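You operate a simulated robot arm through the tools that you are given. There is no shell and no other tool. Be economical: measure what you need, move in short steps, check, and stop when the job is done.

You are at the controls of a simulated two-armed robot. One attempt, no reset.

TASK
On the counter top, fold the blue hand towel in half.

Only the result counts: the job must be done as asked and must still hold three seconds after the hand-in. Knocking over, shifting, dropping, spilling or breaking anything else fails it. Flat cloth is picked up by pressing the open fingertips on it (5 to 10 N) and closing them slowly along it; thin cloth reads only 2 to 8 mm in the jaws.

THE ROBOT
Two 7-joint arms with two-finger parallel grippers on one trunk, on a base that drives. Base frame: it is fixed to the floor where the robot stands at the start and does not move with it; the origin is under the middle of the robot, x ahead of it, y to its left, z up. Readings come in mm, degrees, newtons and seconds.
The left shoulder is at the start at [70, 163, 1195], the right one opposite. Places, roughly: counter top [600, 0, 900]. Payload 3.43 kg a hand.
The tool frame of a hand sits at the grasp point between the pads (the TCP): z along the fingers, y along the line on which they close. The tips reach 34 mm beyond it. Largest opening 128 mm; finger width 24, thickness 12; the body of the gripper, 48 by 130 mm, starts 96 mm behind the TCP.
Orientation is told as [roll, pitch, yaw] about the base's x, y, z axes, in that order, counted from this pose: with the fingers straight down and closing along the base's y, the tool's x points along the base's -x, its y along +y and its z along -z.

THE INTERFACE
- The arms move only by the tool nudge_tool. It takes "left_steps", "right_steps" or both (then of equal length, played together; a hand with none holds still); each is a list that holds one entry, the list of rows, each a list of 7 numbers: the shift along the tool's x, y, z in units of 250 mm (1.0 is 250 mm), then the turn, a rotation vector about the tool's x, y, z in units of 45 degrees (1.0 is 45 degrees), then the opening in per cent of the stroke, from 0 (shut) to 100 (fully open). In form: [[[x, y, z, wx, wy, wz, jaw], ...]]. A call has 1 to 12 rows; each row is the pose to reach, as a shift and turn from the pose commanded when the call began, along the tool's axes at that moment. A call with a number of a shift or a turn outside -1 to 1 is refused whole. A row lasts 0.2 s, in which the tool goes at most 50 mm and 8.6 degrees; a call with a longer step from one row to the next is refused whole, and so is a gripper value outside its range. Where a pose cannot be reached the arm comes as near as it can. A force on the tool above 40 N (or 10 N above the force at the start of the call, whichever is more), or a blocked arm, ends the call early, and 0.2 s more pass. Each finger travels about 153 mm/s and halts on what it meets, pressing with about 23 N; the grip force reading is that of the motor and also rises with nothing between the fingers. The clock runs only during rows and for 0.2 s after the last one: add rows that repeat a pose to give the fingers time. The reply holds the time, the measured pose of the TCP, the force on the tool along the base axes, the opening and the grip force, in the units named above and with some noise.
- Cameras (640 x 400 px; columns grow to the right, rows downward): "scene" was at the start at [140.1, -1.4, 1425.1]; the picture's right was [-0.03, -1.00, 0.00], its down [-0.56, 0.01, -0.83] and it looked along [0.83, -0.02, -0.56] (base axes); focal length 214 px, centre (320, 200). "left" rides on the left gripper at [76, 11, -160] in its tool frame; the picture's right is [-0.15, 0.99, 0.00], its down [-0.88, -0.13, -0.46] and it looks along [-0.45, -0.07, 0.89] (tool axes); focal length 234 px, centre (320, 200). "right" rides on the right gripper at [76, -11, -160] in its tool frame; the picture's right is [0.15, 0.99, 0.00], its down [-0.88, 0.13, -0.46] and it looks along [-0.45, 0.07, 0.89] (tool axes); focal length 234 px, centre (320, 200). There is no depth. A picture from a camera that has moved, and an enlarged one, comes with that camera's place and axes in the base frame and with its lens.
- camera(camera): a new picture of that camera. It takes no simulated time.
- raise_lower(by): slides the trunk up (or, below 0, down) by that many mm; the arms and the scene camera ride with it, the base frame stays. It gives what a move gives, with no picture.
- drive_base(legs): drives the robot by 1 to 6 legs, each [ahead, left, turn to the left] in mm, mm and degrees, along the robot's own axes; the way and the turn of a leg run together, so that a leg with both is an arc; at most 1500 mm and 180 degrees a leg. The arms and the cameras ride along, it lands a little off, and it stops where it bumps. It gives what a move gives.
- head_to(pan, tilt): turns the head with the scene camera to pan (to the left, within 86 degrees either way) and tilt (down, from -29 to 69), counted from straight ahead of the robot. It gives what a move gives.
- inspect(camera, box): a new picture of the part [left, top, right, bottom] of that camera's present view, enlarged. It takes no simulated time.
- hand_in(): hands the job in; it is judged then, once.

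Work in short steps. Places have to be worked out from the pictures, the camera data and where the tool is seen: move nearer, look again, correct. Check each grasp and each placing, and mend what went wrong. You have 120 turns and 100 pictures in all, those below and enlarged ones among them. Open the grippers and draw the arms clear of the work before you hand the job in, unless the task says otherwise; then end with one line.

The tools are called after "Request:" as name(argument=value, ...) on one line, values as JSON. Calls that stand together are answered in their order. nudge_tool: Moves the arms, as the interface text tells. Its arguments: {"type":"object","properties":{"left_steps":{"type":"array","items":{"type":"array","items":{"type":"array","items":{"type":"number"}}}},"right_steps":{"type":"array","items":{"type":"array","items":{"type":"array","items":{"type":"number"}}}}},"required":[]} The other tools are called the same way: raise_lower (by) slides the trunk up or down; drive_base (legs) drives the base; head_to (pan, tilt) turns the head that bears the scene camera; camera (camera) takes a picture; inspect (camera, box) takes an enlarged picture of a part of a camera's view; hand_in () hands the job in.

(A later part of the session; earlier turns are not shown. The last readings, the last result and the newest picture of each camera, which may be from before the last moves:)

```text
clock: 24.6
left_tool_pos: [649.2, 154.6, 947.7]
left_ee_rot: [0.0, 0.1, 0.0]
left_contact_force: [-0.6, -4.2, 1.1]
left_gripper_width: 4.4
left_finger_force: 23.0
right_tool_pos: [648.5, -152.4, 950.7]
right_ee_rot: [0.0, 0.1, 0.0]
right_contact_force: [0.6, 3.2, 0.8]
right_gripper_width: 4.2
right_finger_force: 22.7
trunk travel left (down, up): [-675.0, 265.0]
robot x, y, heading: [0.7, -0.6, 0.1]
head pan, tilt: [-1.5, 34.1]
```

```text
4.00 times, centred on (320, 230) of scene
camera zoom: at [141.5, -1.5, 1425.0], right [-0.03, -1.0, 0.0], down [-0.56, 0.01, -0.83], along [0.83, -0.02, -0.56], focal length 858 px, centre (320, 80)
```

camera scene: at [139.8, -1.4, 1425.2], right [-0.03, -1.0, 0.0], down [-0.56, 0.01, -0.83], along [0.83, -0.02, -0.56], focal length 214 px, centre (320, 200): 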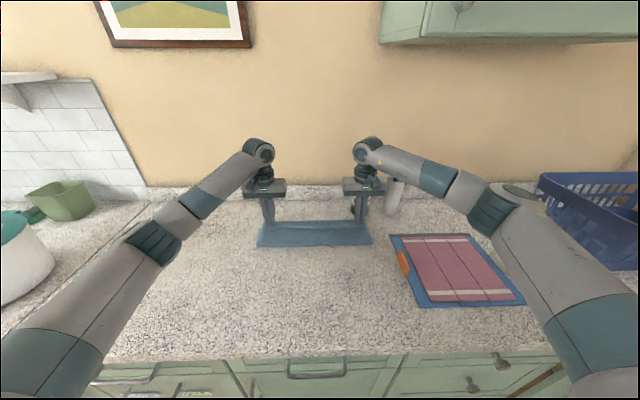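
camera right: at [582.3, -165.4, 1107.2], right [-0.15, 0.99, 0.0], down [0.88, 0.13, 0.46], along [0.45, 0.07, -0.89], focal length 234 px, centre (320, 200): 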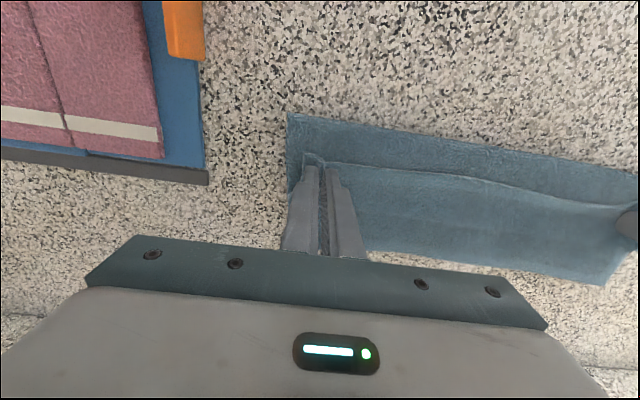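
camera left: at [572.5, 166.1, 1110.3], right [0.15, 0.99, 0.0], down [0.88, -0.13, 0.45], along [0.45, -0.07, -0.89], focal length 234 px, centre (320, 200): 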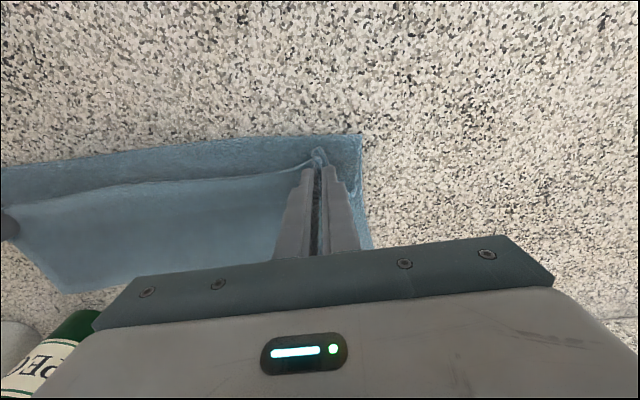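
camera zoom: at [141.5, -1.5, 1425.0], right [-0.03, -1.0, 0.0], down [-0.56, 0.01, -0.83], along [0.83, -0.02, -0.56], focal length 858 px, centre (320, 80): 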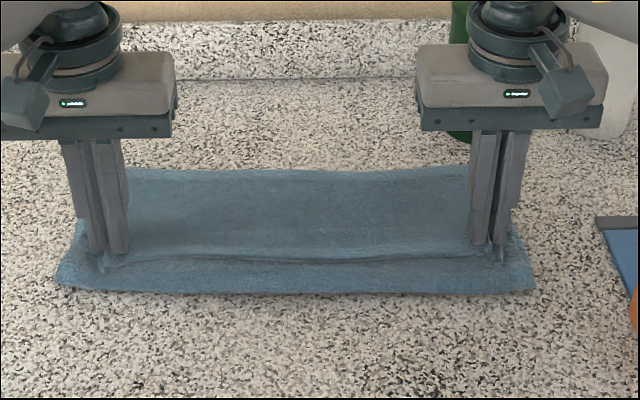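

Now the fold line (≈615) and far edge (≈757) are about right, with each half roughly 140 mm. I'll pull the hem forward low over the resting body to unroll it.

Request:
nudge_tool(left_steps=[[[-0.03, 0, 0.0, 0, 0, 0, 0], [-0.06, 0, 0.0, 0, 0, 0, 0], [-0.09, 0, 0.0, 0, 0, 0, 0], [-0.12, 0, 0.0, 0, 0, 0, 0], [-0.15, 0, 0.0, 0, 0, 0, 0], [-0.18, 0, 0.0, 0, 0, 0, 0], [-0.21, 0, 0.0, 0, 0, 0, 0]]], right_steps=[[[-0.03, 0, 0.005, 0, 0, 0, 0], [-0.06, 0, 0.01, 0, 0, 0, 0], [-0.09, 0, 0.01, 0, 0, 0, 0], [-0.12, 0, 0.01, 0, 0, 0, 0], [-0.15, 0, 0.01, 0, 0, 0, 0], [-0.18, 0, 0.01, 0, 0, 0, 0], [-0.21, 0, 0.01, 0, 0, 0, 0]]])

Request:
camera(camera="left")

Request:
inspect(camera="scene", box=[240, 180, 400, 280])

```text
clock: 26.2
left_tool_pos: [699.9, 153.9, 948.4]
left_ee_rot: [0.0, -0.1, 0.0]
left_contact_force: [-0.3, -3.2, 1.2]
left_gripper_width: 4.5
left_finger_force: 23.4
right_tool_pos: [702.2, -154.4, 946.5]
right_ee_rot: [0.0, 0.0, 0.0]
right_contact_force: [-0.5, 4.7, 1.8]
right_gripper_width: 4.1
right_finger_force: 22.9
trunk travel left (down, up): [-675.0, 265.0]
robot x, y, heading: [0.1, 1.3, -0.1]
head pan, tilt: [-1.5, 34.1]
```

```text
62 pictures are left
camera left: at [623.0, 164.5, 1110.5], right [0.15, 0.99, 0.0], down [0.88, -0.13, 0.46], along [0.45, -0.07, -0.89], focal length 234 px, centre (320, 200)
```

left: 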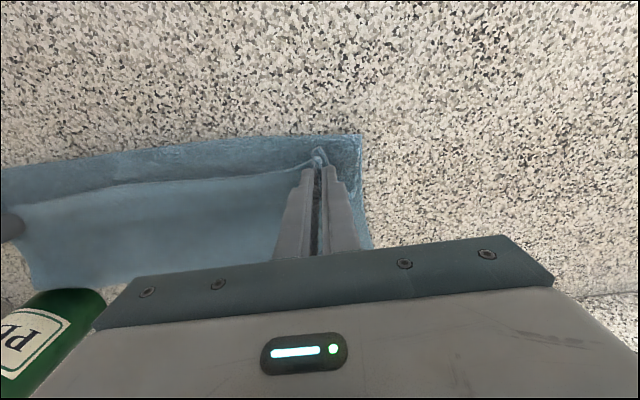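

```text
4.00 times, centred on (320, 230) of scene
camera zoom: at [139.9, -1.4, 1425.1], right [-0.03, -1.0, 0.0], down [-0.56, 0.01, -0.83], along [0.83, -0.02, -0.56], focal length 858 px, centre (320, 80)
```

zoom: 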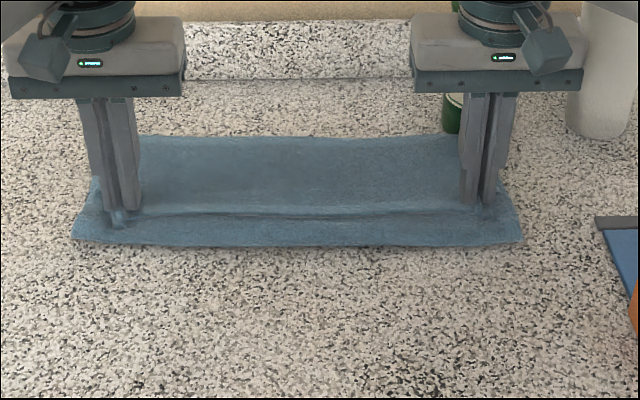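

The whole folded towel slid about 50 mm forward as one piece, towards the bottle. I'll slide it back the same way and check the bottle.

Request:
nudge_tool(left_steps=[[[0.03, 0, 0.005, 0, 0, 0, 0], [0.06, 0, 0.005, 0, 0, 0, 0], [0.09, 0, 0.005, 0, 0, 0, 0], [0.12, 0, 0.005, 0, 0, 0, 0], [0.15, 0, 0.005, 0, 0, 0, 0], [0.18, 0, 0.005, 0, 0, 0, 0], [0.21, 0, 0.005, 0, 0, 0, 0]]], right_steps=[[[0.03, 0, 0.005, 0, 0, 0, 0], [0.06, 0, 0.005, 0, 0, 0, 0], [0.09, 0, 0.005, 0, 0, 0, 0], [0.12, 0, 0.005, 0, 0, 0, 0], [0.15, 0, 0.005, 0, 0, 0, 0], [0.18, 0, 0.005, 0, 0, 0, 0], [0.21, 0, 0.005, 0, 0, 0, 0]]])

Request:
camera(camera="left")

Request:
camera(camera="scene")

Request:
inspect(camera="scene", box=[240, 180, 400, 280])

```text
clock: 27.8
left_tool_pos: [646.5, 153.1, 947.1]
left_ee_rot: [0.0, 0.0, 0.0]
left_contact_force: [2.0, -4.0, 1.2]
left_gripper_width: 4.7
left_finger_force: 23.0
right_tool_pos: [649.0, -153.7, 946.4]
right_ee_rot: [0.0, 0.0, 0.1]
right_contact_force: [0.8, 4.3, 2.1]
right_gripper_width: 3.9
right_finger_force: 22.8
trunk travel left (down, up): [-675.0, 265.0]
robot x, y, heading: [1.8, 2.9, 0.1]
head pan, tilt: [-1.5, 34.1]
```

```text
60 pictures are left
camera left: at [569.7, 164.0, 1108.7], right [0.15, 0.99, 0.0], down [0.88, -0.13, 0.46], along [0.45, -0.07, -0.89], focal length 234 px, centre (320, 200)
```

left: 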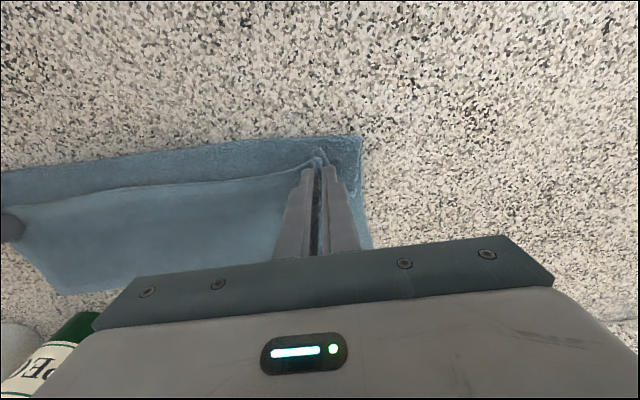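

```text
59 pictures are left
camera scene: at [139.4, -1.5, 1425.2], right [-0.03, -1.0, 0.0], down [-0.56, 0.01, -0.83], along [0.83, -0.02, -0.56], focal length 214 px, centre (320, 200)
```

scene: 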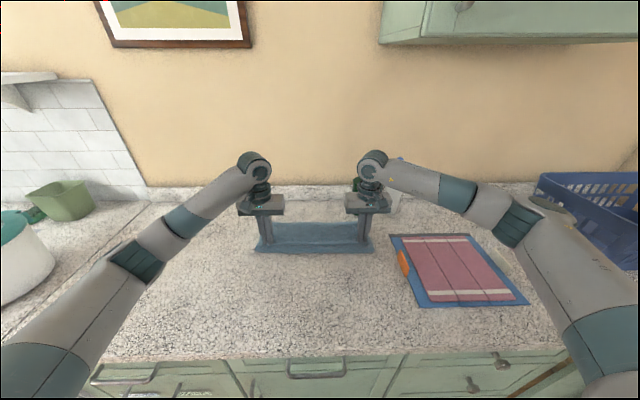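

```text
4.00 times, centred on (320, 230) of scene
camera zoom: at [139.4, -1.5, 1425.2], right [-0.03, -1.0, 0.0], down [-0.56, 0.01, -0.83], along [0.83, -0.02, -0.56], focal length 858 px, centre (320, 80)
```

zoom: 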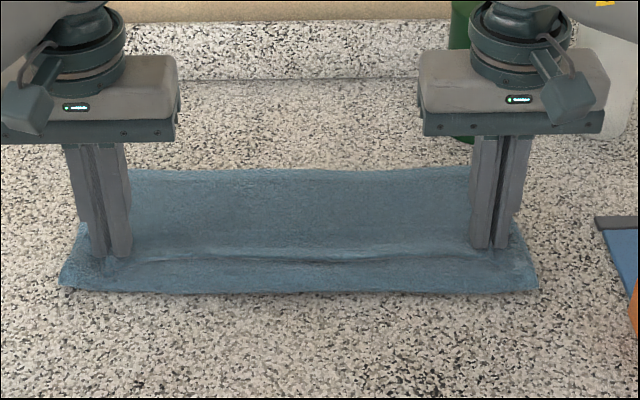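

It slid back rigidly and the bottle is undisturbed. I'll zoom in to find where the hem loop ends relative to the far edge.

Request:
inspect(camera="left", box=[0, 120, 280, 310])

Request:
inspect(camera="scene", box=[250, 210, 330, 260])

Request:
inspect(camera="left", box=[280, 120, 400, 260])

```text
2.11 times, centred on (140, 215) of left
camera zoom: at [569.7, 164.0, 1108.7], right [0.15, 0.99, 0.0], down [0.88, -0.13, 0.46], along [0.45, -0.07, -0.89], focal length 493 px, centre (699, 168)
```

zoom: 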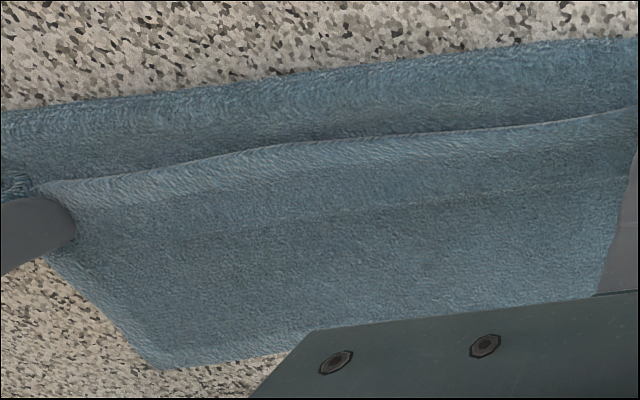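

```text
8.00 times, centred on (290, 235) of scene
camera zoom: at [139.4, -1.5, 1425.2], right [-0.03, -1.0, 0.0], down [-0.56, 0.01, -0.83], along [0.83, -0.02, -0.56], focal length 1716 px, centre (560, -80)
```

zoom: 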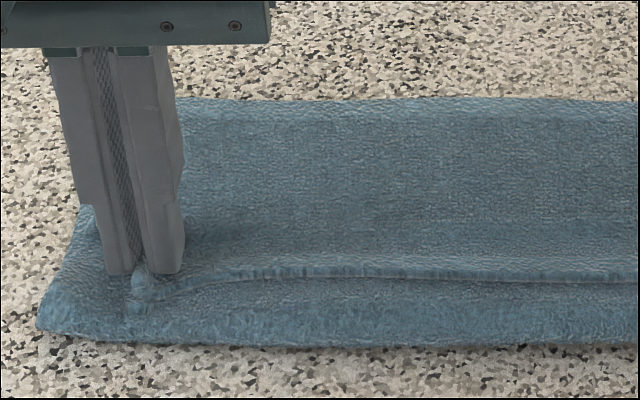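

```text
2.86 times, centred on (340, 190) of left
camera zoom: at [569.7, 164.0, 1108.7], right [0.15, 0.99, 0.0], down [0.88, -0.13, 0.46], along [0.45, -0.07, -0.89], focal length 669 px, centre (263, 229)
```

zoom: 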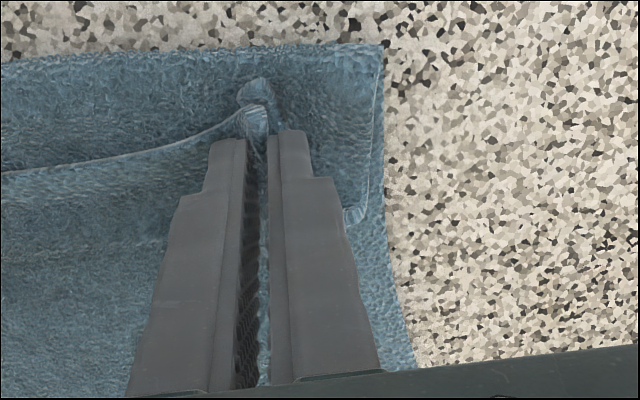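

The layers look close to half and half: fold ≈613, far edge ≈757. Only the hem is turned back by about 38 mm. I'll release here, lift clear, and see how the hem relaxes.

Request:
nudge_tool(left_steps=[[[0, 0, 0, 0, 0, 0, 5], [0, 0, 0, 0, 0, 0, 10], [0, 0, 0, 0, 0, 0, 15], [0, 0, -0.03, 0, 0, 0, 20], [0, 0, -0.08, 0, 0, 0, 20], [0, 0, -0.2, 0, 0, 0, 20], [0.1, 0, -0.3, 0, 0, 0, 20], [0.2, 0, -0.4, 0, 0, 0, 20]]], right_steps=[[[0, 0, 0, 0, 0, 0, 5], [0, 0, 0, 0, 0, 0, 10], [0, 0, 0, 0, 0, 0, 15], [0, 0, -0.03, 0, 0, 0, 20], [0, 0, -0.08, 0, 0, 0, 20], [0, 0, -0.2, 0, 0, 0, 20], [0.1, 0, -0.3, 0, 0, 0, 20], [0.2, 0, -0.4, 0, 0, 0, 20]]])

Request:
camera(camera="left")

Request:
camera(camera="right")

Request:
inspect(camera="scene", box=[240, 180, 400, 280])

```text
clock: 29.6
left_tool_pos: [597.6, 152.9, 1048.4]
left_ee_rot: [-0.1, 0.0, 0.2]
left_contact_force: [0.2, -0.6, -0.1]
left_gripper_width: 25.3
left_finger_force: 0.1
right_tool_pos: [596.2, -155.9, 1048.8]
right_ee_rot: [0.1, -0.1, -0.1]
right_contact_force: [-0.9, 0.8, -0.3]
right_gripper_width: 25.5
right_finger_force: 0.0
trunk travel left (down, up): [-675.0, 265.0]
robot x, y, heading: [-1.5, 1.4, 0.2]
head pan, tilt: [-1.5, 34.1]
```

```text
54 pictures are left
camera left: at [520.6, 163.4, 1209.9], right [0.15, 0.99, 0.0], down [0.88, -0.13, 0.46], along [0.45, -0.07, -0.89], focal length 234 px, centre (320, 200)
```

left: 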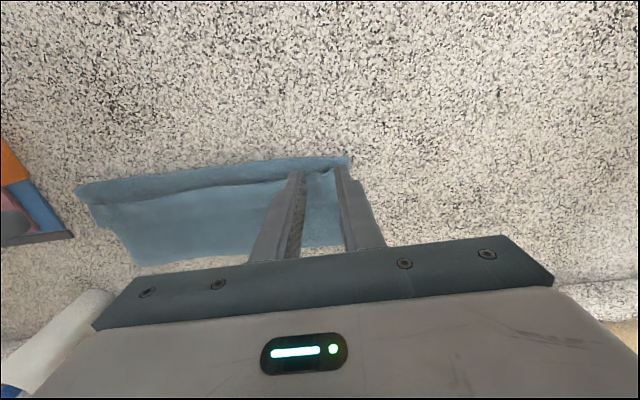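

```text
53 pictures are left
camera right: at [521.2, -166.9, 1208.1], right [-0.15, 0.99, 0.0], down [0.88, 0.13, 0.46], along [0.45, 0.07, -0.89], focal length 234 px, centre (320, 200)
```

right: 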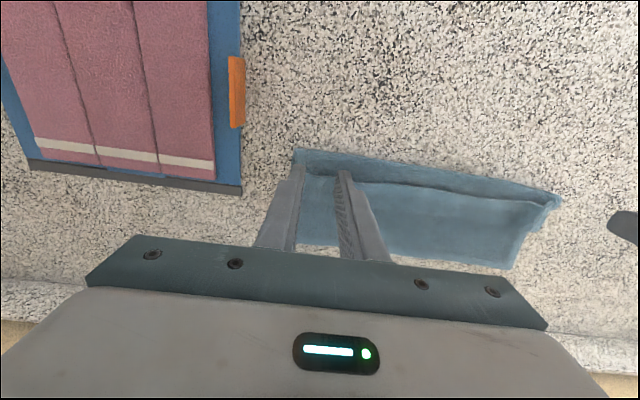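

```text
4.00 times, centred on (320, 230) of scene
camera zoom: at [138.2, -1.4, 1425.2], right [-0.03, -1.0, 0.0], down [-0.56, 0.01, -0.83], along [0.83, -0.02, -0.56], focal length 858 px, centre (320, 80)
```

zoom: 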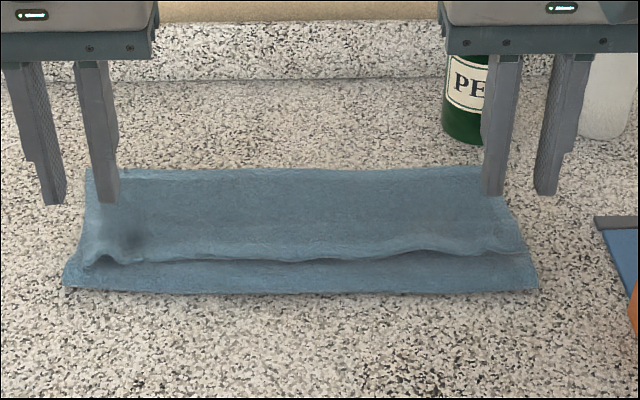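

The hem stays turned back towards the robot. I'll spread the fingers wide (four contact points), lower them just in front of the fold, then sweep forward and up like turning a page.

Request:
nudge_tool(left_steps=[[[0.01, -0.1, 0.05, 0, 0, 0, 50], [0.02, -0.18, 0.1, 0, 0, 0, 90], [0.02, -0.18, 0.2, 0, 0, 0, 90], [0.02, -0.18, 0.3, 0, 0, 0, 90], [0.02, -0.18, 0.36, 0, 0, 0, 90], [0.02, -0.18, 0.4, 0, 0, 0, 90]]], right_steps=[[[0.01, 0.1, 0.05, 0, 0, 0, 50], [0.02, 0.18, 0.1, 0, 0, 0, 90], [0.02, 0.18, 0.2, 0, 0, 0, 90], [0.02, 0.18, 0.3, 0, 0, 0, 90], [0.02, 0.18, 0.36, 0, 0, 0, 90], [0.02, 0.18, 0.4, 0, 0, 0, 90]]])

Request:
camera(camera="left")

Request:
camera(camera="right")

Request:
inspect(camera="scene", box=[240, 180, 400, 280])

```text
clock: 31.0
left_tool_pos: [594.2, 108.9, 944.8]
left_ee_rot: [-0.1, 0.0, 0.1]
left_contact_force: [0.1, -0.1, 1.5]
left_gripper_width: 115.3
left_finger_force: 0.1
right_tool_pos: [594.9, -107.8, 944.1]
right_ee_rot: [-0.1, -0.1, -0.1]
right_contact_force: [-0.2, -0.3, 1.0]
right_gripper_width: 115.1
right_finger_force: 0.1
trunk travel left (down, up): [-675.0, 265.0]
robot x, y, heading: [-0.5, 0.6, -0.2]
head pan, tilt: [-1.5, 34.1]
```

```text
51 pictures are left
camera left: at [517.3, 119.4, 1107.1], right [0.14, 0.99, 0.0], down [0.88, -0.13, 0.46], along [0.45, -0.07, -0.89], focal length 234 px, centre (320, 200)
```

left: 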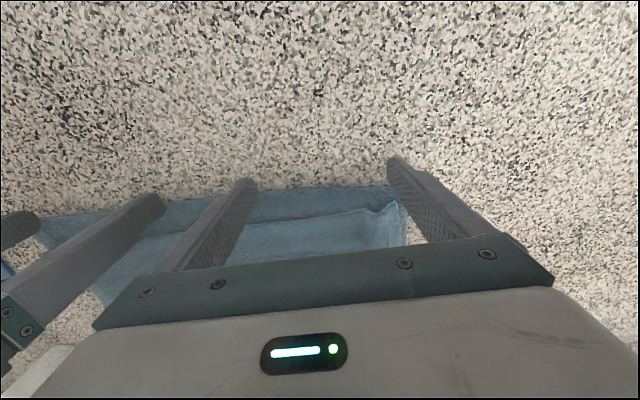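

```text
50 pictures are left
camera right: at [520.7, -120.1, 1104.0], right [-0.15, 0.99, 0.0], down [0.88, 0.13, 0.46], along [0.45, 0.07, -0.89], focal length 234 px, centre (320, 200)
```

right: 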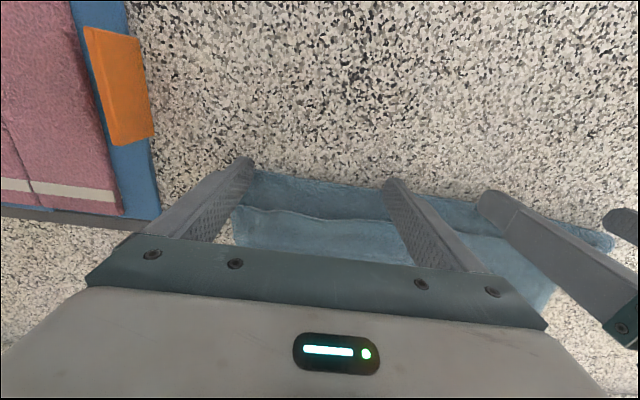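

```text
4.00 times, centred on (320, 230) of scene
camera zoom: at [140.3, -1.3, 1425.1], right [-0.03, -1.0, 0.0], down [-0.56, 0.01, -0.83], along [0.83, -0.02, -0.56], focal length 858 px, centre (320, 80)
```

zoom: 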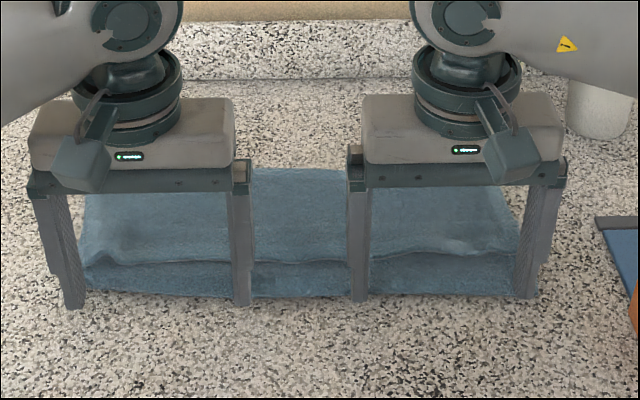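

The outer left finger is just outside the cloth. I'll narrow both openings and make the first part of the sweep.

Request:
nudge_tool(left_steps=[[[0, 0, -0.012, 0, 0, 0, 75], [-0.04, 0, -0.012, 0, 0, 0, 75], [-0.08, 0, -0.012, 0, 0, 0, 75], [-0.12, 0, -0.012, 0, 0, 0, 75], [-0.16, 0, -0.014, 0, 0, 0, 75], [-0.2, 0, -0.02, 0, 0, 0, 75], [-0.24, 0, -0.032, 0, 0, 0, 75]]], right_steps=[[[0, 0, -0.012, 0, 0, 0, 75], [-0.04, 0, -0.012, 0, 0, 0, 75], [-0.08, 0, -0.012, 0, 0, 0, 75], [-0.12, 0, -0.012, 0, 0, 0, 75], [-0.16, 0, -0.014, 0, 0, 0, 75], [-0.2, 0, -0.02, 0, 0, 0, 75], [-0.24, 0, -0.032, 0, 0, 0, 75]]])

Request:
camera(camera="left")

Request:
inspect(camera="scene", box=[240, 180, 400, 280])

```text
clock: 32.6
left_tool_pos: [652.8, 109.2, 955.1]
left_ee_rot: [0.0, 0.0, 0.0]
left_contact_force: [-0.1, -0.8, 0.6]
left_gripper_width: 96.1
left_finger_force: 0.0
right_tool_pos: [653.7, -109.3, 952.9]
right_ee_rot: [0.0, 0.0, 0.0]
right_contact_force: [0.5, 0.0, 0.9]
right_gripper_width: 96.0
right_finger_force: 0.0
trunk travel left (down, up): [-675.0, 265.0]
robot x, y, heading: [3.2, -1.9, 0.1]
head pan, tilt: [-1.5, 34.1]
```

```text
48 pictures are left
camera left: at [575.7, 119.6, 1117.3], right [0.15, 0.99, 0.0], down [0.88, -0.13, 0.46], along [0.45, -0.07, -0.89], focal length 234 px, centre (320, 200)
```

left: 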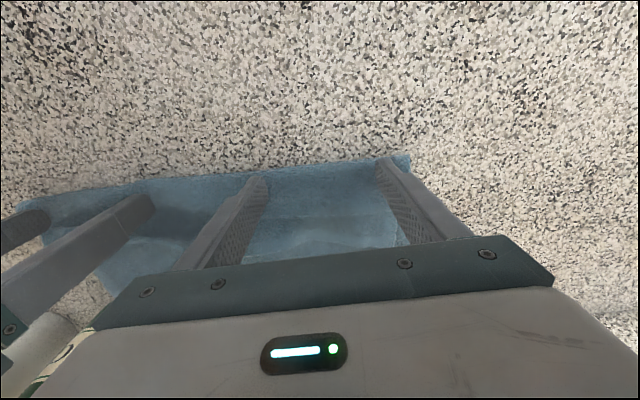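

```text
4.00 times, centred on (320, 230) of scene
camera zoom: at [140.5, -1.3, 1425.0], right [-0.03, -1.0, 0.0], down [-0.56, 0.01, -0.83], along [0.83, -0.02, -0.56], focal length 858 px, centre (320, 80)
```

zoom: 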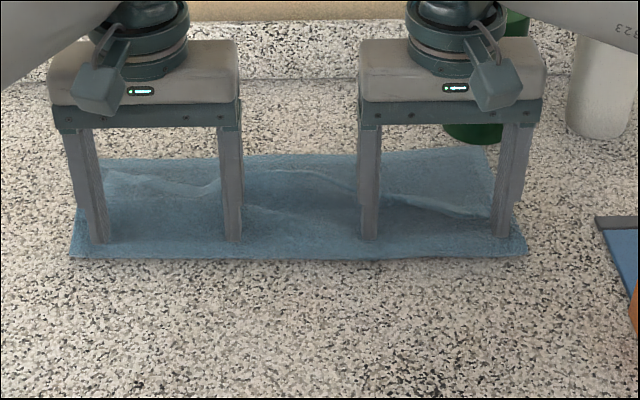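

The hem has flipped forward, though the towel slid about 30 mm. I'll raise both hands and move back to look.

Request:
nudge_tool(left_steps=[[[0, 0, -0.1, 0, 0, 0, 75], [0.05, 0, -0.25, 0, 0, 0, 75], [0.15, 0.1, -0.4, 0, 0, 0, 75], [0.3, 0.2, -0.45, 0, 0, 0, 60], [0.45, 0.3, -0.45, 0, 0, 0, 40]]], right_steps=[[[0, 0, -0.1, 0, 0, 0, 75], [0.05, 0, -0.25, 0, 0, 0, 75], [0.15, -0.1, -0.4, 0, 0, 0, 75], [0.3, -0.2, -0.45, 0, 0, 0, 60], [0.45, -0.3, -0.45, 0, 0, 0, 40]]])

Request:
inspect(camera="scene", box=[240, 180, 400, 280])

Request:
camera(camera="left")

Request:
camera(camera="right")

```text
refused: row 3 steps farther than a row can; nothing moved
```

```text
4.00 times, centred on (320, 230) of scene
camera zoom: at [140.5, -1.3, 1425.0], right [-0.03, -1.0, 0.0], down [-0.56, 0.01, -0.83], along [0.83, -0.02, -0.56], focal length 858 px, centre (320, 80)
```

zoom: 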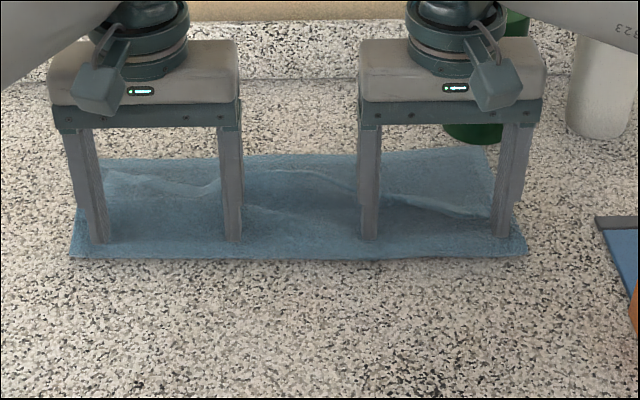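

```text
45 pictures are left
camera left: at [575.7, 119.6, 1117.3], right [0.15, 0.99, 0.0], down [0.88, -0.13, 0.46], along [0.45, -0.07, -0.89], focal length 234 px, centre (320, 200)
```

left: 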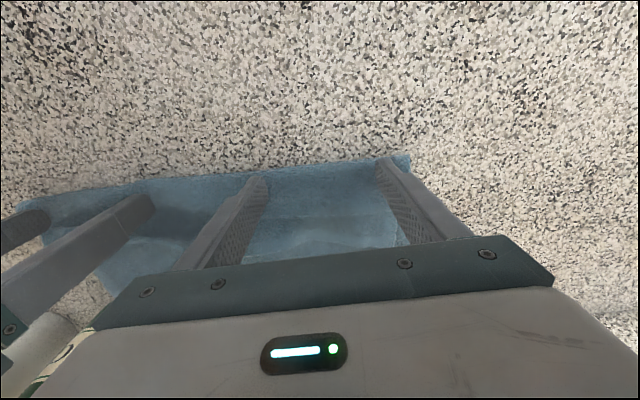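

```text
44 pictures are left
camera right: at [579.1, -121.8, 1112.4], right [-0.15, 0.99, 0.0], down [0.88, 0.13, 0.45], along [0.45, 0.07, -0.89], focal length 234 px, centre (320, 200)
```

right: 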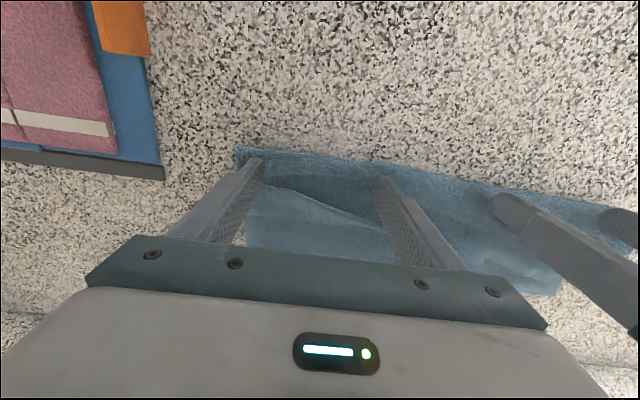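

The move was refused because one step was too long, so I'll repeat it with smaller steps.

Request:
nudge_tool(left_steps=[[[0, 0, -0.1, 0, 0, 0, 75], [0.03, 0, -0.22, 0, 0, 0, 75], [0.1, 0.05, -0.33, 0, 0, 0, 75], [0.2, 0.1, -0.42, 0, 0, 0, 60], [0.32, 0.18, -0.44, 0, 0, 0, 40], [0.45, 0.25, -0.44, 0, 0, 0, 40]]], right_steps=[[[0, 0, -0.1, 0, 0, 0, 75], [0.03, 0, -0.22, 0, 0, 0, 75], [0.1, -0.05, -0.33, 0, 0, 0, 75], [0.2, -0.1, -0.42, 0, 0, 0, 60], [0.32, -0.18, -0.44, 0, 0, 0, 40], [0.45, -0.25, -0.44, 0, 0, 0, 40]]])

Request:
inspect(camera="scene", box=[240, 180, 400, 280])

Request:
camera(camera="left")

Request:
camera(camera="right")

```text
clock: 34.0
left_tool_pos: [537.0, 168.7, 1068.0]
left_ee_rot: [0.0, -0.1, 0.1]
left_contact_force: [-0.7, 0.1, -0.3]
left_gripper_width: 51.3
left_finger_force: 0.0
right_tool_pos: [540.0, -170.2, 1066.1]
right_ee_rot: [0.0, -0.1, 0.0]
right_contact_force: [-0.6, 0.0, 0.0]
right_gripper_width: 50.8
right_finger_force: 0.0
trunk travel left (down, up): [-675.0, 265.0]
robot x, y, heading: [-3.1, -2.1, 0.3]
head pan, tilt: [-1.5, 34.1]
```

```text
4.00 times, centred on (320, 230) of scene
camera zoom: at [137.9, -1.3, 1425.4], right [-0.03, -1.0, 0.0], down [-0.56, 0.01, -0.83], along [0.83, -0.02, -0.56], focal length 858 px, centre (320, 80)
```

zoom: 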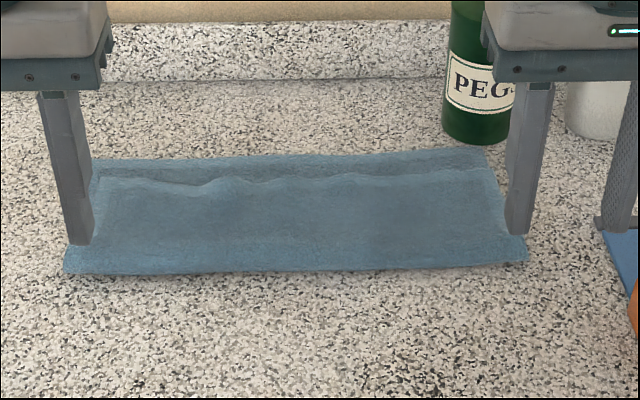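

```text
42 pictures are left
camera left: at [459.7, 179.9, 1230.3], right [0.15, 0.99, 0.0], down [0.88, -0.13, 0.46], along [0.45, -0.07, -0.89], focal length 234 px, centre (320, 200)
```

left: 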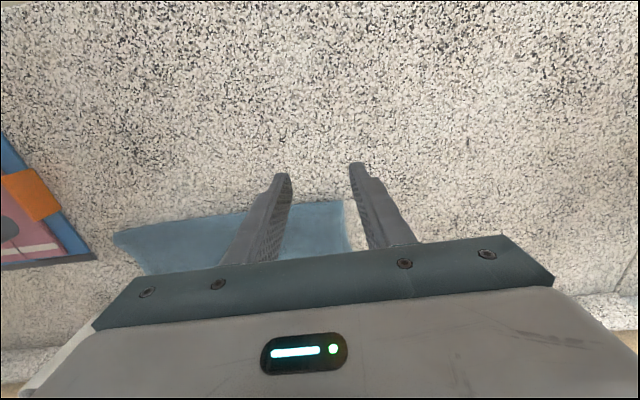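

```text
41 pictures are left
camera right: at [465.3, -183.1, 1225.6], right [-0.15, 0.99, 0.0], down [0.88, 0.13, 0.46], along [0.45, 0.07, -0.89], focal length 234 px, centre (320, 200)
```

right: 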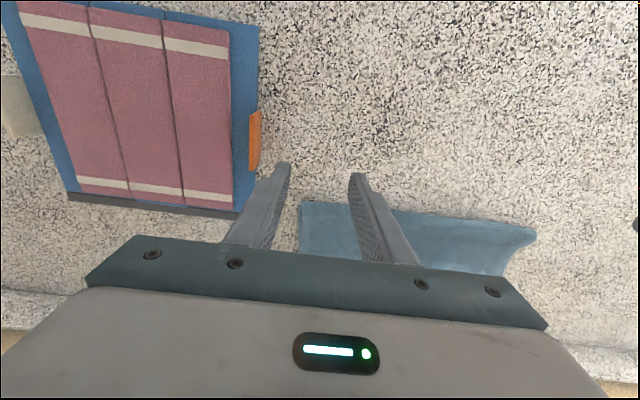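

This is a proper fold now: fold line ≈630, top edge ≈747, bottom edge ≈780. The top layer is about 30 mm short. I'll move in over its corners to re-pinch only the top edge and pull it forward a little.

Request:
nudge_tool(left_steps=[[[-0.12, -0.02, 0.08, 0, 0, 0, 30], [-0.24, -0.04, 0.16, 0, 0, 0, 30], [-0.36, -0.06, 0.24, 0, 0, 0, 30], [-0.48, -0.07, 0.3, 0, 0, 0, 30], [-0.6, -0.08, 0.36, 0, 0, 0, 30], [-0.7, -0.08, 0.4, 0, 0, 0, 30], [-0.74, -0.08, 0.4, 0, 0, 0, 30]]], right_steps=[[[-0.12, 0.02, 0.08, 0, 0, 0, 30], [-0.24, 0.04, 0.16, 0, 0, 0, 30], [-0.36, 0.06, 0.24, 0, 0, 0, 30], [-0.48, 0.07, 0.3, 0, 0, 0, 30], [-0.6, 0.08, 0.36, 0, 0, 0, 30], [-0.7, 0.1, 0.4, 0, 0, 0, 30], [-0.74, 0.1, 0.4, 0, 0, 0, 30]]])

Request:
camera(camera="left")

Request:
camera(camera="right")

Request:
inspect(camera="scene", box=[240, 180, 400, 280])

```text
clock: 35.6
left_tool_pos: [727.8, 154.2, 963.5]
left_ee_rot: [0.0, 0.0, 0.0]
left_contact_force: [0.4, -0.1, 0.0]
left_gripper_width: 38.7
left_finger_force: 0.0
right_tool_pos: [727.6, -147.6, 965.0]
right_ee_rot: [0.0, 0.0, -0.1]
right_contact_force: [0.3, -0.4, 0.1]
right_gripper_width: 38.4
right_finger_force: 0.1
trunk travel left (down, up): [-675.0, 265.0]
robot x, y, heading: [2.4, 4.2, 0.1]
head pan, tilt: [-1.5, 34.1]
```

```text
40 pictures are left
camera left: at [650.0, 164.7, 1125.5], right [0.15, 0.99, 0.0], down [0.88, -0.13, 0.46], along [0.45, -0.07, -0.89], focal length 234 px, centre (320, 200)
```

left: 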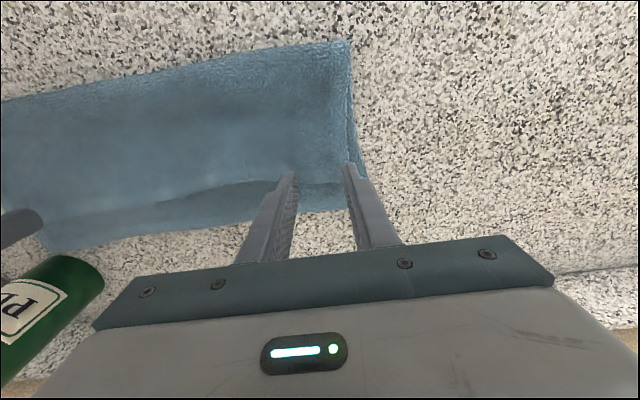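

```text
39 pictures are left
camera right: at [651.2, -159.4, 1123.4], right [-0.15, 0.99, 0.0], down [0.88, 0.13, 0.46], along [0.45, 0.07, -0.89], focal length 234 px, centre (320, 200)
```

right: 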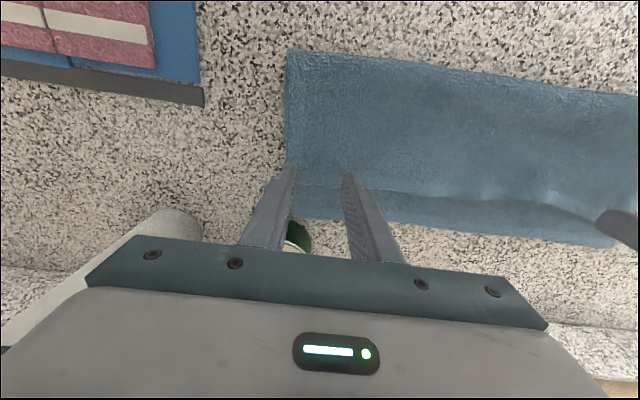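

```text
4.00 times, centred on (320, 230) of scene
camera zoom: at [139.7, -1.8, 1425.2], right [-0.03, -1.0, 0.0], down [-0.56, 0.01, -0.83], along [0.83, -0.02, -0.56], focal length 858 px, centre (320, 80)
```

zoom: 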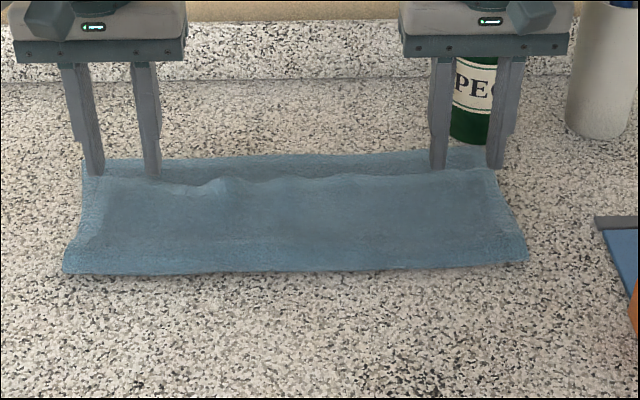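

The top edge is at x≈741 (left) and 749 (right), and the bottom far edge is at about 778. I'll align a few mm inward and descend lightly onto the top edge.

Request:
nudge_tool(left_steps=[[[-0.004, -0.024, 0.02, 0, 0, 0, 25], [-0.004, -0.024, 0.05, 0, 0, 0, 25], [-0.004, -0.024, 0.08, 0, 0, 0, 25]]], right_steps=[[[-0.036, 0.028, 0.02, 0, 0, 0, 25], [-0.036, 0.028, 0.05, 0, 0, 0, 25], [-0.036, 0.028, 0.085, 0, 0, 0, 25]]])

Request:
camera(camera="left")

Request:
camera(camera="right")

```text
clock: 36.4
left_tool_pos: [727.0, 147.4, 943.1]
left_ee_rot: [0.1, 0.0, 0.1]
left_contact_force: [-0.7, -0.4, 0.5]
left_gripper_width: 32.0
left_finger_force: 0.0
right_tool_pos: [736.4, -140.7, 942.8]
right_ee_rot: [0.0, 0.0, 0.0]
right_contact_force: [-0.1, -0.2, 2.0]
right_gripper_width: 31.8
right_finger_force: 0.0
trunk travel left (down, up): [-675.0, 265.0]
robot x, y, heading: [-0.1, -0.3, -0.2]
head pan, tilt: [-1.5, 34.1]
```

```text
37 pictures are left
camera left: at [650.6, 157.4, 1105.7], right [0.15, 0.99, 0.0], down [0.88, -0.13, 0.46], along [0.45, -0.07, -0.89], focal length 234 px, centre (320, 200)
```

left: 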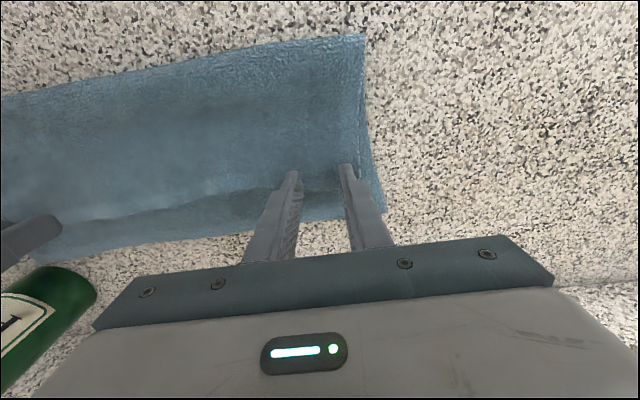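

```text
36 pictures are left
camera right: at [660.6, -152.0, 1102.0], right [-0.15, 0.99, 0.0], down [0.88, 0.13, 0.46], along [0.45, 0.07, -0.89], focal length 234 px, centre (320, 200)
```

right: 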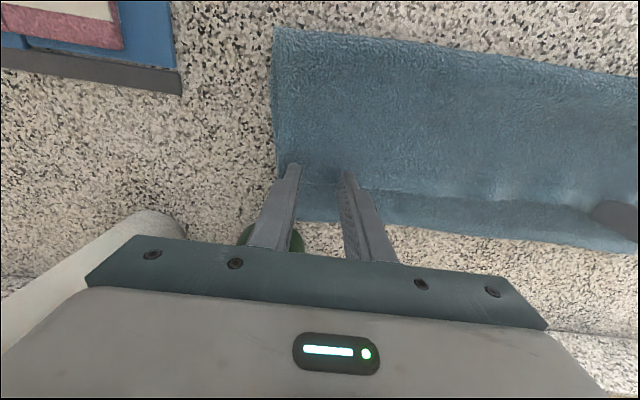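

Contact is just starting on the right. I'll press 1.5–3 mm further to reach about 5 N.

Request:
nudge_tool(left_steps=[[[0, 0, 0.006, 0, 0, 0, 25], [0, 0, 0.01, 0, 0, 0, 25]]], right_steps=[[[0, 0, 0.003, 0, 0, 0, 25], [0, 0, 0.006, 0, 0, 0, 25]]])

```text
clock: 37.0
left_tool_pos: [726.1, 147.2, 942.5]
left_ee_rot: [0.0, 0.0, 0.1]
left_contact_force: [0.3, 0.8, 1.7]
left_gripper_width: 32.2
left_finger_force: 0.1
right_tool_pos: [736.3, -139.7, 941.0]
right_ee_rot: [0.0, 0.0, 0.0]
right_contact_force: [-0.5, -0.1, 2.9]
right_gripper_width: 32.0
right_finger_force: 0.0
trunk travel left (down, up): [-675.0, 265.0]
robot x, y, heading: [0.3, -0.5, 0.2]
head pan, tilt: [-1.5, 34.1]
```

The force is still light at 2–3 N, so I'll press slightly more.

Request:
nudge_tool(left_steps=[[[0, 0, 0.006, 0, 0, 0, 25], [0, 0, 0.008, 0, 0, 0, 25]]], right_steps=[[[0, 0, 0.003, 0, 0, 0, 25], [0, 0, 0.005, 0, 0, 0, 25]]])

```text
clock: 37.6
left_tool_pos: [726.3, 146.4, 941.6]
left_ee_rot: [0.0, 0.0, 0.1]
left_contact_force: [-0.1, 1.0, 4.8]
left_gripper_width: 31.5
left_finger_force: 0.0
right_tool_pos: [736.4, -140.2, 939.8]
right_ee_rot: [-0.1, -0.1, -0.1]
right_contact_force: [1.1, -0.8, 3.7]
right_gripper_width: 31.9
right_finger_force: 0.0
trunk travel left (down, up): [-675.0, 265.0]
robot x, y, heading: [2.3, 0.6, 0.1]
head pan, tilt: [-1.5, 34.1]
```

Both hands press with about 4–5 N. I'll close slowly and then lift 12 mm to check.

Request:
nudge_tool(left_steps=[[[0, 0, 0, 0, 0, 0, 22], [0, 0, 0, 0, 0, 0, 19], [0, 0, 0, 0, 0, 0, 16], [0, 0, 0, 0, 0, 0, 13], [0, 0, 0, 0, 0, 0, 10], [0, 0, 0, 0, 0, 0, 7], [0, 0, 0, 0, 0, 0, 4], [0, 0, 0, 0, 0, 0, 0], [0, 0, 0, 0, 0, 0, 0], [0, 0, -0.03, 0, 0, 0, 0], [0, 0, -0.06, 0, 0, 0, 0]]], right_steps=[[[0, 0, 0, 0, 0, 0, 22], [0, 0, 0, 0, 0, 0, 19], [0, 0, 0, 0, 0, 0, 16], [0, 0, 0, 0, 0, 0, 13], [0, 0, 0, 0, 0, 0, 10], [0, 0, 0, 0, 0, 0, 7], [0, 0, 0, 0, 0, 0, 4], [0, 0, 0, 0, 0, 0, 0], [0, 0, 0, 0, 0, 0, 0], [0, 0, -0.03, 0, 0, 0, 0], [0, 0, -0.06, 0, 0, 0, 0]]])

Request:
camera(camera="left")

Request:
camera(camera="right")

Request:
inspect(camera="scene", box=[240, 180, 400, 280])

```text
clock: 40.0
left_tool_pos: [726.3, 144.6, 955.0]
left_ee_rot: [-0.1, 0.0, 0.2]
left_contact_force: [0.7, -1.6, -0.4]
left_gripper_width: 6.0
left_finger_force: 22.9
right_tool_pos: [734.4, -139.9, 955.3]
right_ee_rot: [-0.1, 0.1, -0.1]
right_contact_force: [-0.9, 2.4, -0.7]
right_gripper_width: 3.6
right_finger_force: 23.2
trunk travel left (down, up): [-675.0, 265.0]
robot x, y, heading: [0.8, -2.1, -0.1]
head pan, tilt: [-1.5, 34.1]
```

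```text
35 pictures are left
camera left: at [650.0, 156.1, 1117.5], right [0.15, 0.99, 0.0], down [0.88, -0.13, 0.46], along [0.45, -0.07, -0.89], focal length 234 px, centre (320, 200)
```

left: 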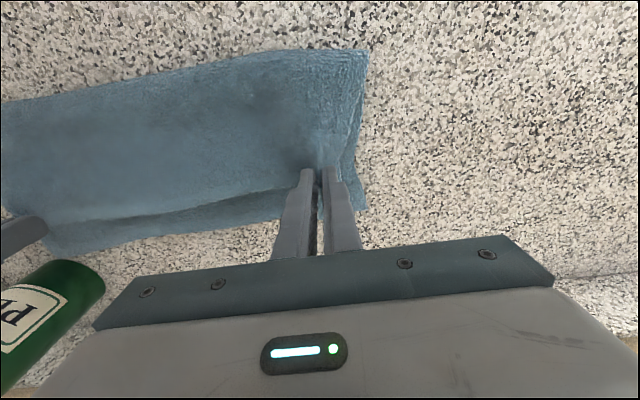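

```text
34 pictures are left
camera right: at [659.1, -152.0, 1114.2], right [-0.15, 0.99, 0.0], down [0.88, 0.13, 0.46], along [0.45, 0.07, -0.89], focal length 234 px, centre (320, 200)
```

right: 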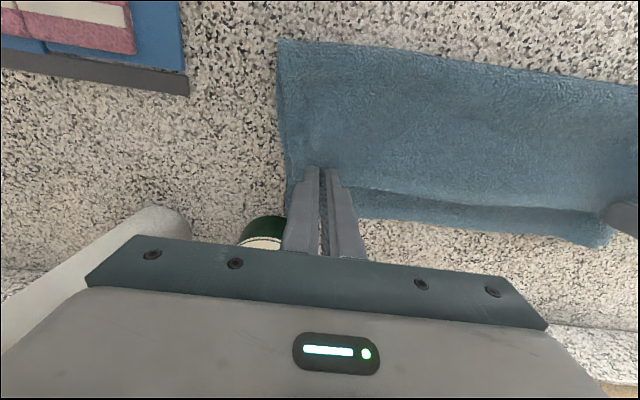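

```text
4.00 times, centred on (320, 230) of scene
camera zoom: at [139.4, -1.4, 1425.1], right [-0.03, -1.0, 0.0], down [-0.56, 0.01, -0.83], along [0.83, -0.02, -0.56], focal length 858 px, centre (320, 80)
```

zoom: 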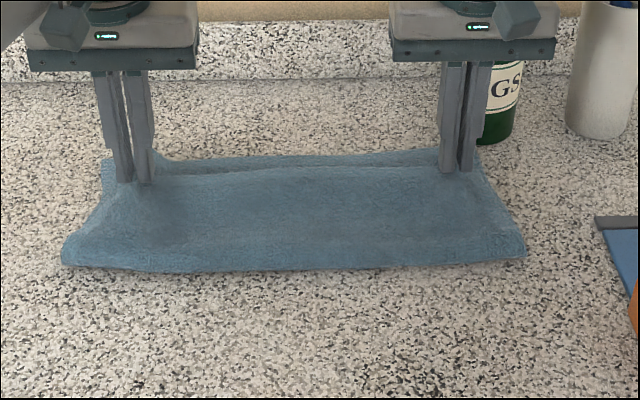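

The right jaw reads 3.6 mm, so it holds one layer. The left reads 6.0 mm and the bottom corner shifted inward, so it may hold both. I'll lift a further 25 mm to check.

Request:
nudge_tool(left_steps=[[[-0.0, 0, -0.05, 0, 0, 0, 0], [-0.0, 0, -0.1, 0, 0, 0, 0]]], right_steps=[[[-0.0, 0, -0.05, 0, 0, 0, 0], [-0.0, 0, -0.1, 0, 0, 0, 0]]])

Request:
inspect(camera="left", box=[200, 60, 400, 260])

Request:
inspect(camera="right", box=[260, 60, 460, 260])

Request:
inspect(camera="scene", box=[240, 180, 400, 280])

```text
clock: 40.6
left_tool_pos: [728.3, 145.1, 979.3]
left_ee_rot: [0.0, 0.0, 0.2]
left_contact_force: [-0.5, -1.1, -0.5]
left_gripper_width: 6.1
left_finger_force: 23.8
right_tool_pos: [735.3, -140.4, 980.0]
right_ee_rot: [-0.1, 0.0, 0.0]
right_contact_force: [-0.5, 1.9, 0.6]
right_gripper_width: 4.0
right_finger_force: 22.9
trunk travel left (down, up): [-675.0, 265.0]
robot x, y, heading: [2.8, -0.1, 0.0]
head pan, tilt: [-1.5, 34.1]
```

```text
2.00 times, centred on (300, 160) of left
camera zoom: at [651.0, 155.5, 1141.4], right [0.15, 0.99, 0.0], down [0.88, -0.13, 0.46], along [0.45, -0.07, -0.89], focal length 468 px, centre (360, 280)
```

zoom: 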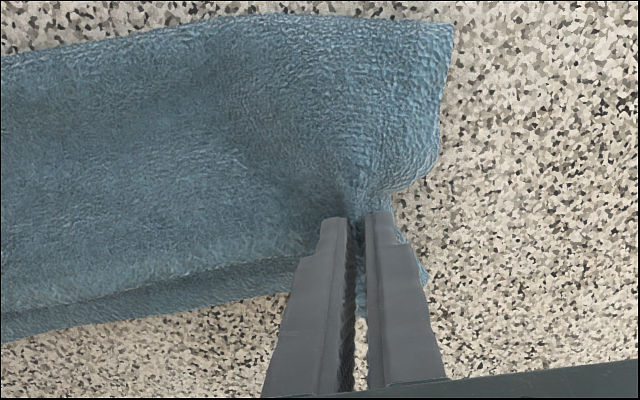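

```text
2.00 times, centred on (360, 160) of right
camera zoom: at [659.7, -152.1, 1139.2], right [-0.15, 0.99, 0.0], down [0.88, 0.13, 0.46], along [0.45, 0.07, -0.89], focal length 468 px, centre (240, 280)
```

zoom: 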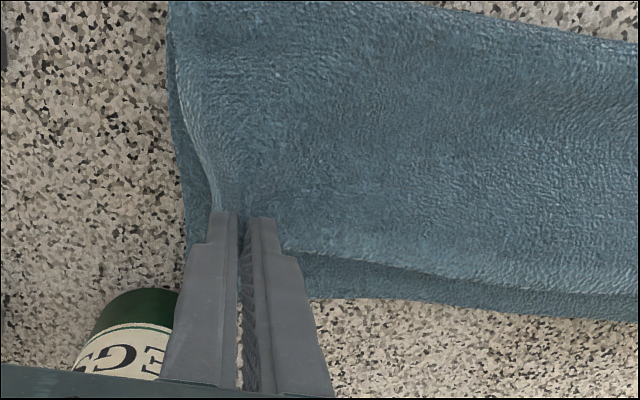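

```text
4.00 times, centred on (320, 230) of scene
camera zoom: at [139.8, -1.3, 1425.1], right [-0.03, -1.0, 0.0], down [-0.56, 0.01, -0.83], along [0.83, -0.02, -0.56], focal length 858 px, centre (320, 80)
```

zoom: 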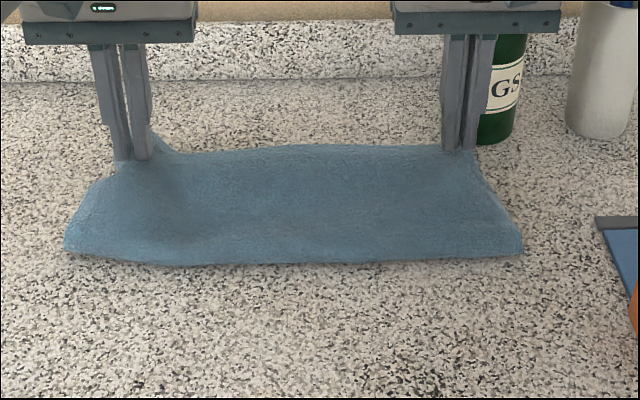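

The left hand grabbed both layers and the right holds only the top. I'll lower both, release the left, and lift it to look.

Request:
nudge_tool(left_steps=[[[0, 0, 0.05, 0, 0, 0, 0], [0, 0, 0.1, 0, 0, 0, 0], [0, 0, 0.135, 0, 0, 0, 0], [0, 0, 0.135, 0, 0, 0, 6], [0, 0, 0.135, 0, 0, 0, 12], [0, 0, 0.135, 0, 0, 0, 20], [0, 0, 0.135, 0, 0, 0, 28], [0, 0, 0.1, 0, 0, 0, 30], [0.02, 0, 0.03, 0, 0, 0, 30], [0.05, 0, -0.05, 0, 0, 0, 30]]], right_steps=[[[0, 0, 0.05, 0, 0, 0, 0], [0, 0, 0.1, 0, 0, 0, 0], [0, 0, 0.12, 0, 0, 0, 0], [0, 0, 0.12, 0, 0, 0, 0], [0, 0, 0.12, 0, 0, 0, 0], [0, 0, 0.12, 0, 0, 0, 0], [0, 0, 0.12, 0, 0, 0, 0], [0, 0, 0.12, 0, 0, 0, 0], [0, 0, 0.12, 0, 0, 0, 0], [0, 0, 0.12, 0, 0, 0, 0]]])

Request:
camera(camera="left")

Request:
inspect(camera="scene", box=[240, 180, 400, 280])

```text
clock: 42.8
left_tool_pos: [715.8, 142.7, 995.3]
left_ee_rot: [0.0, 0.0, 0.1]
left_contact_force: [-0.3, 0.7, 0.1]
left_gripper_width: 38.4
left_finger_force: 0.1
right_tool_pos: [734.9, -140.9, 950.1]
right_ee_rot: [0.0, 0.1, 0.1]
right_contact_force: [-0.6, 0.1, 0.4]
right_gripper_width: 3.9
right_finger_force: 22.8
trunk travel left (down, up): [-675.0, 265.0]
robot x, y, heading: [3.4, -1.7, 0.3]
head pan, tilt: [-1.5, 34.1]
```

```text
29 pictures are left
camera left: at [639.2, 153.4, 1156.7], right [0.15, 0.99, 0.0], down [0.88, -0.13, 0.46], along [0.45, -0.07, -0.89], focal length 234 px, centre (320, 200)
```

left: 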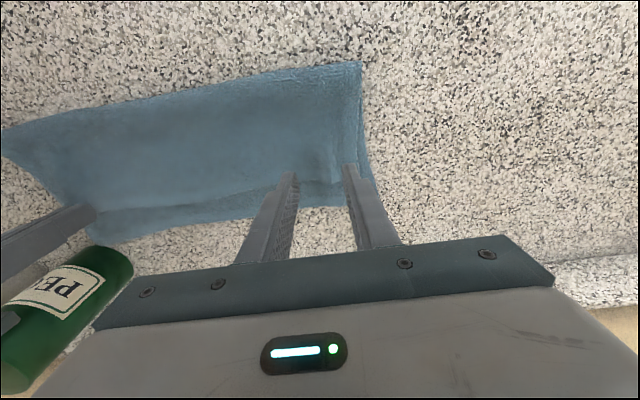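

```text
4.00 times, centred on (320, 230) of scene
camera zoom: at [139.5, -1.4, 1425.1], right [-0.03, -1.0, 0.0], down [-0.56, 0.01, -0.83], along [0.83, -0.02, -0.56], focal length 858 px, centre (320, 80)
```

zoom: 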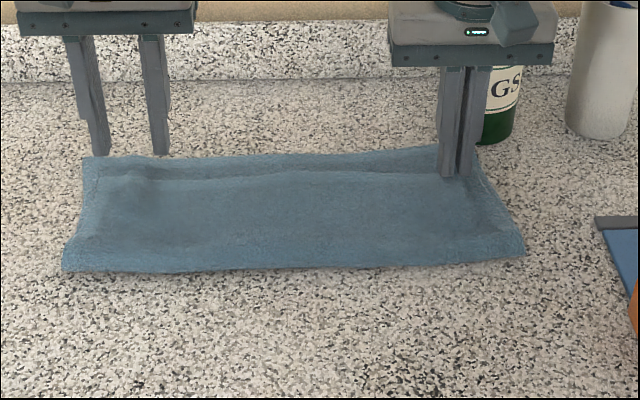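

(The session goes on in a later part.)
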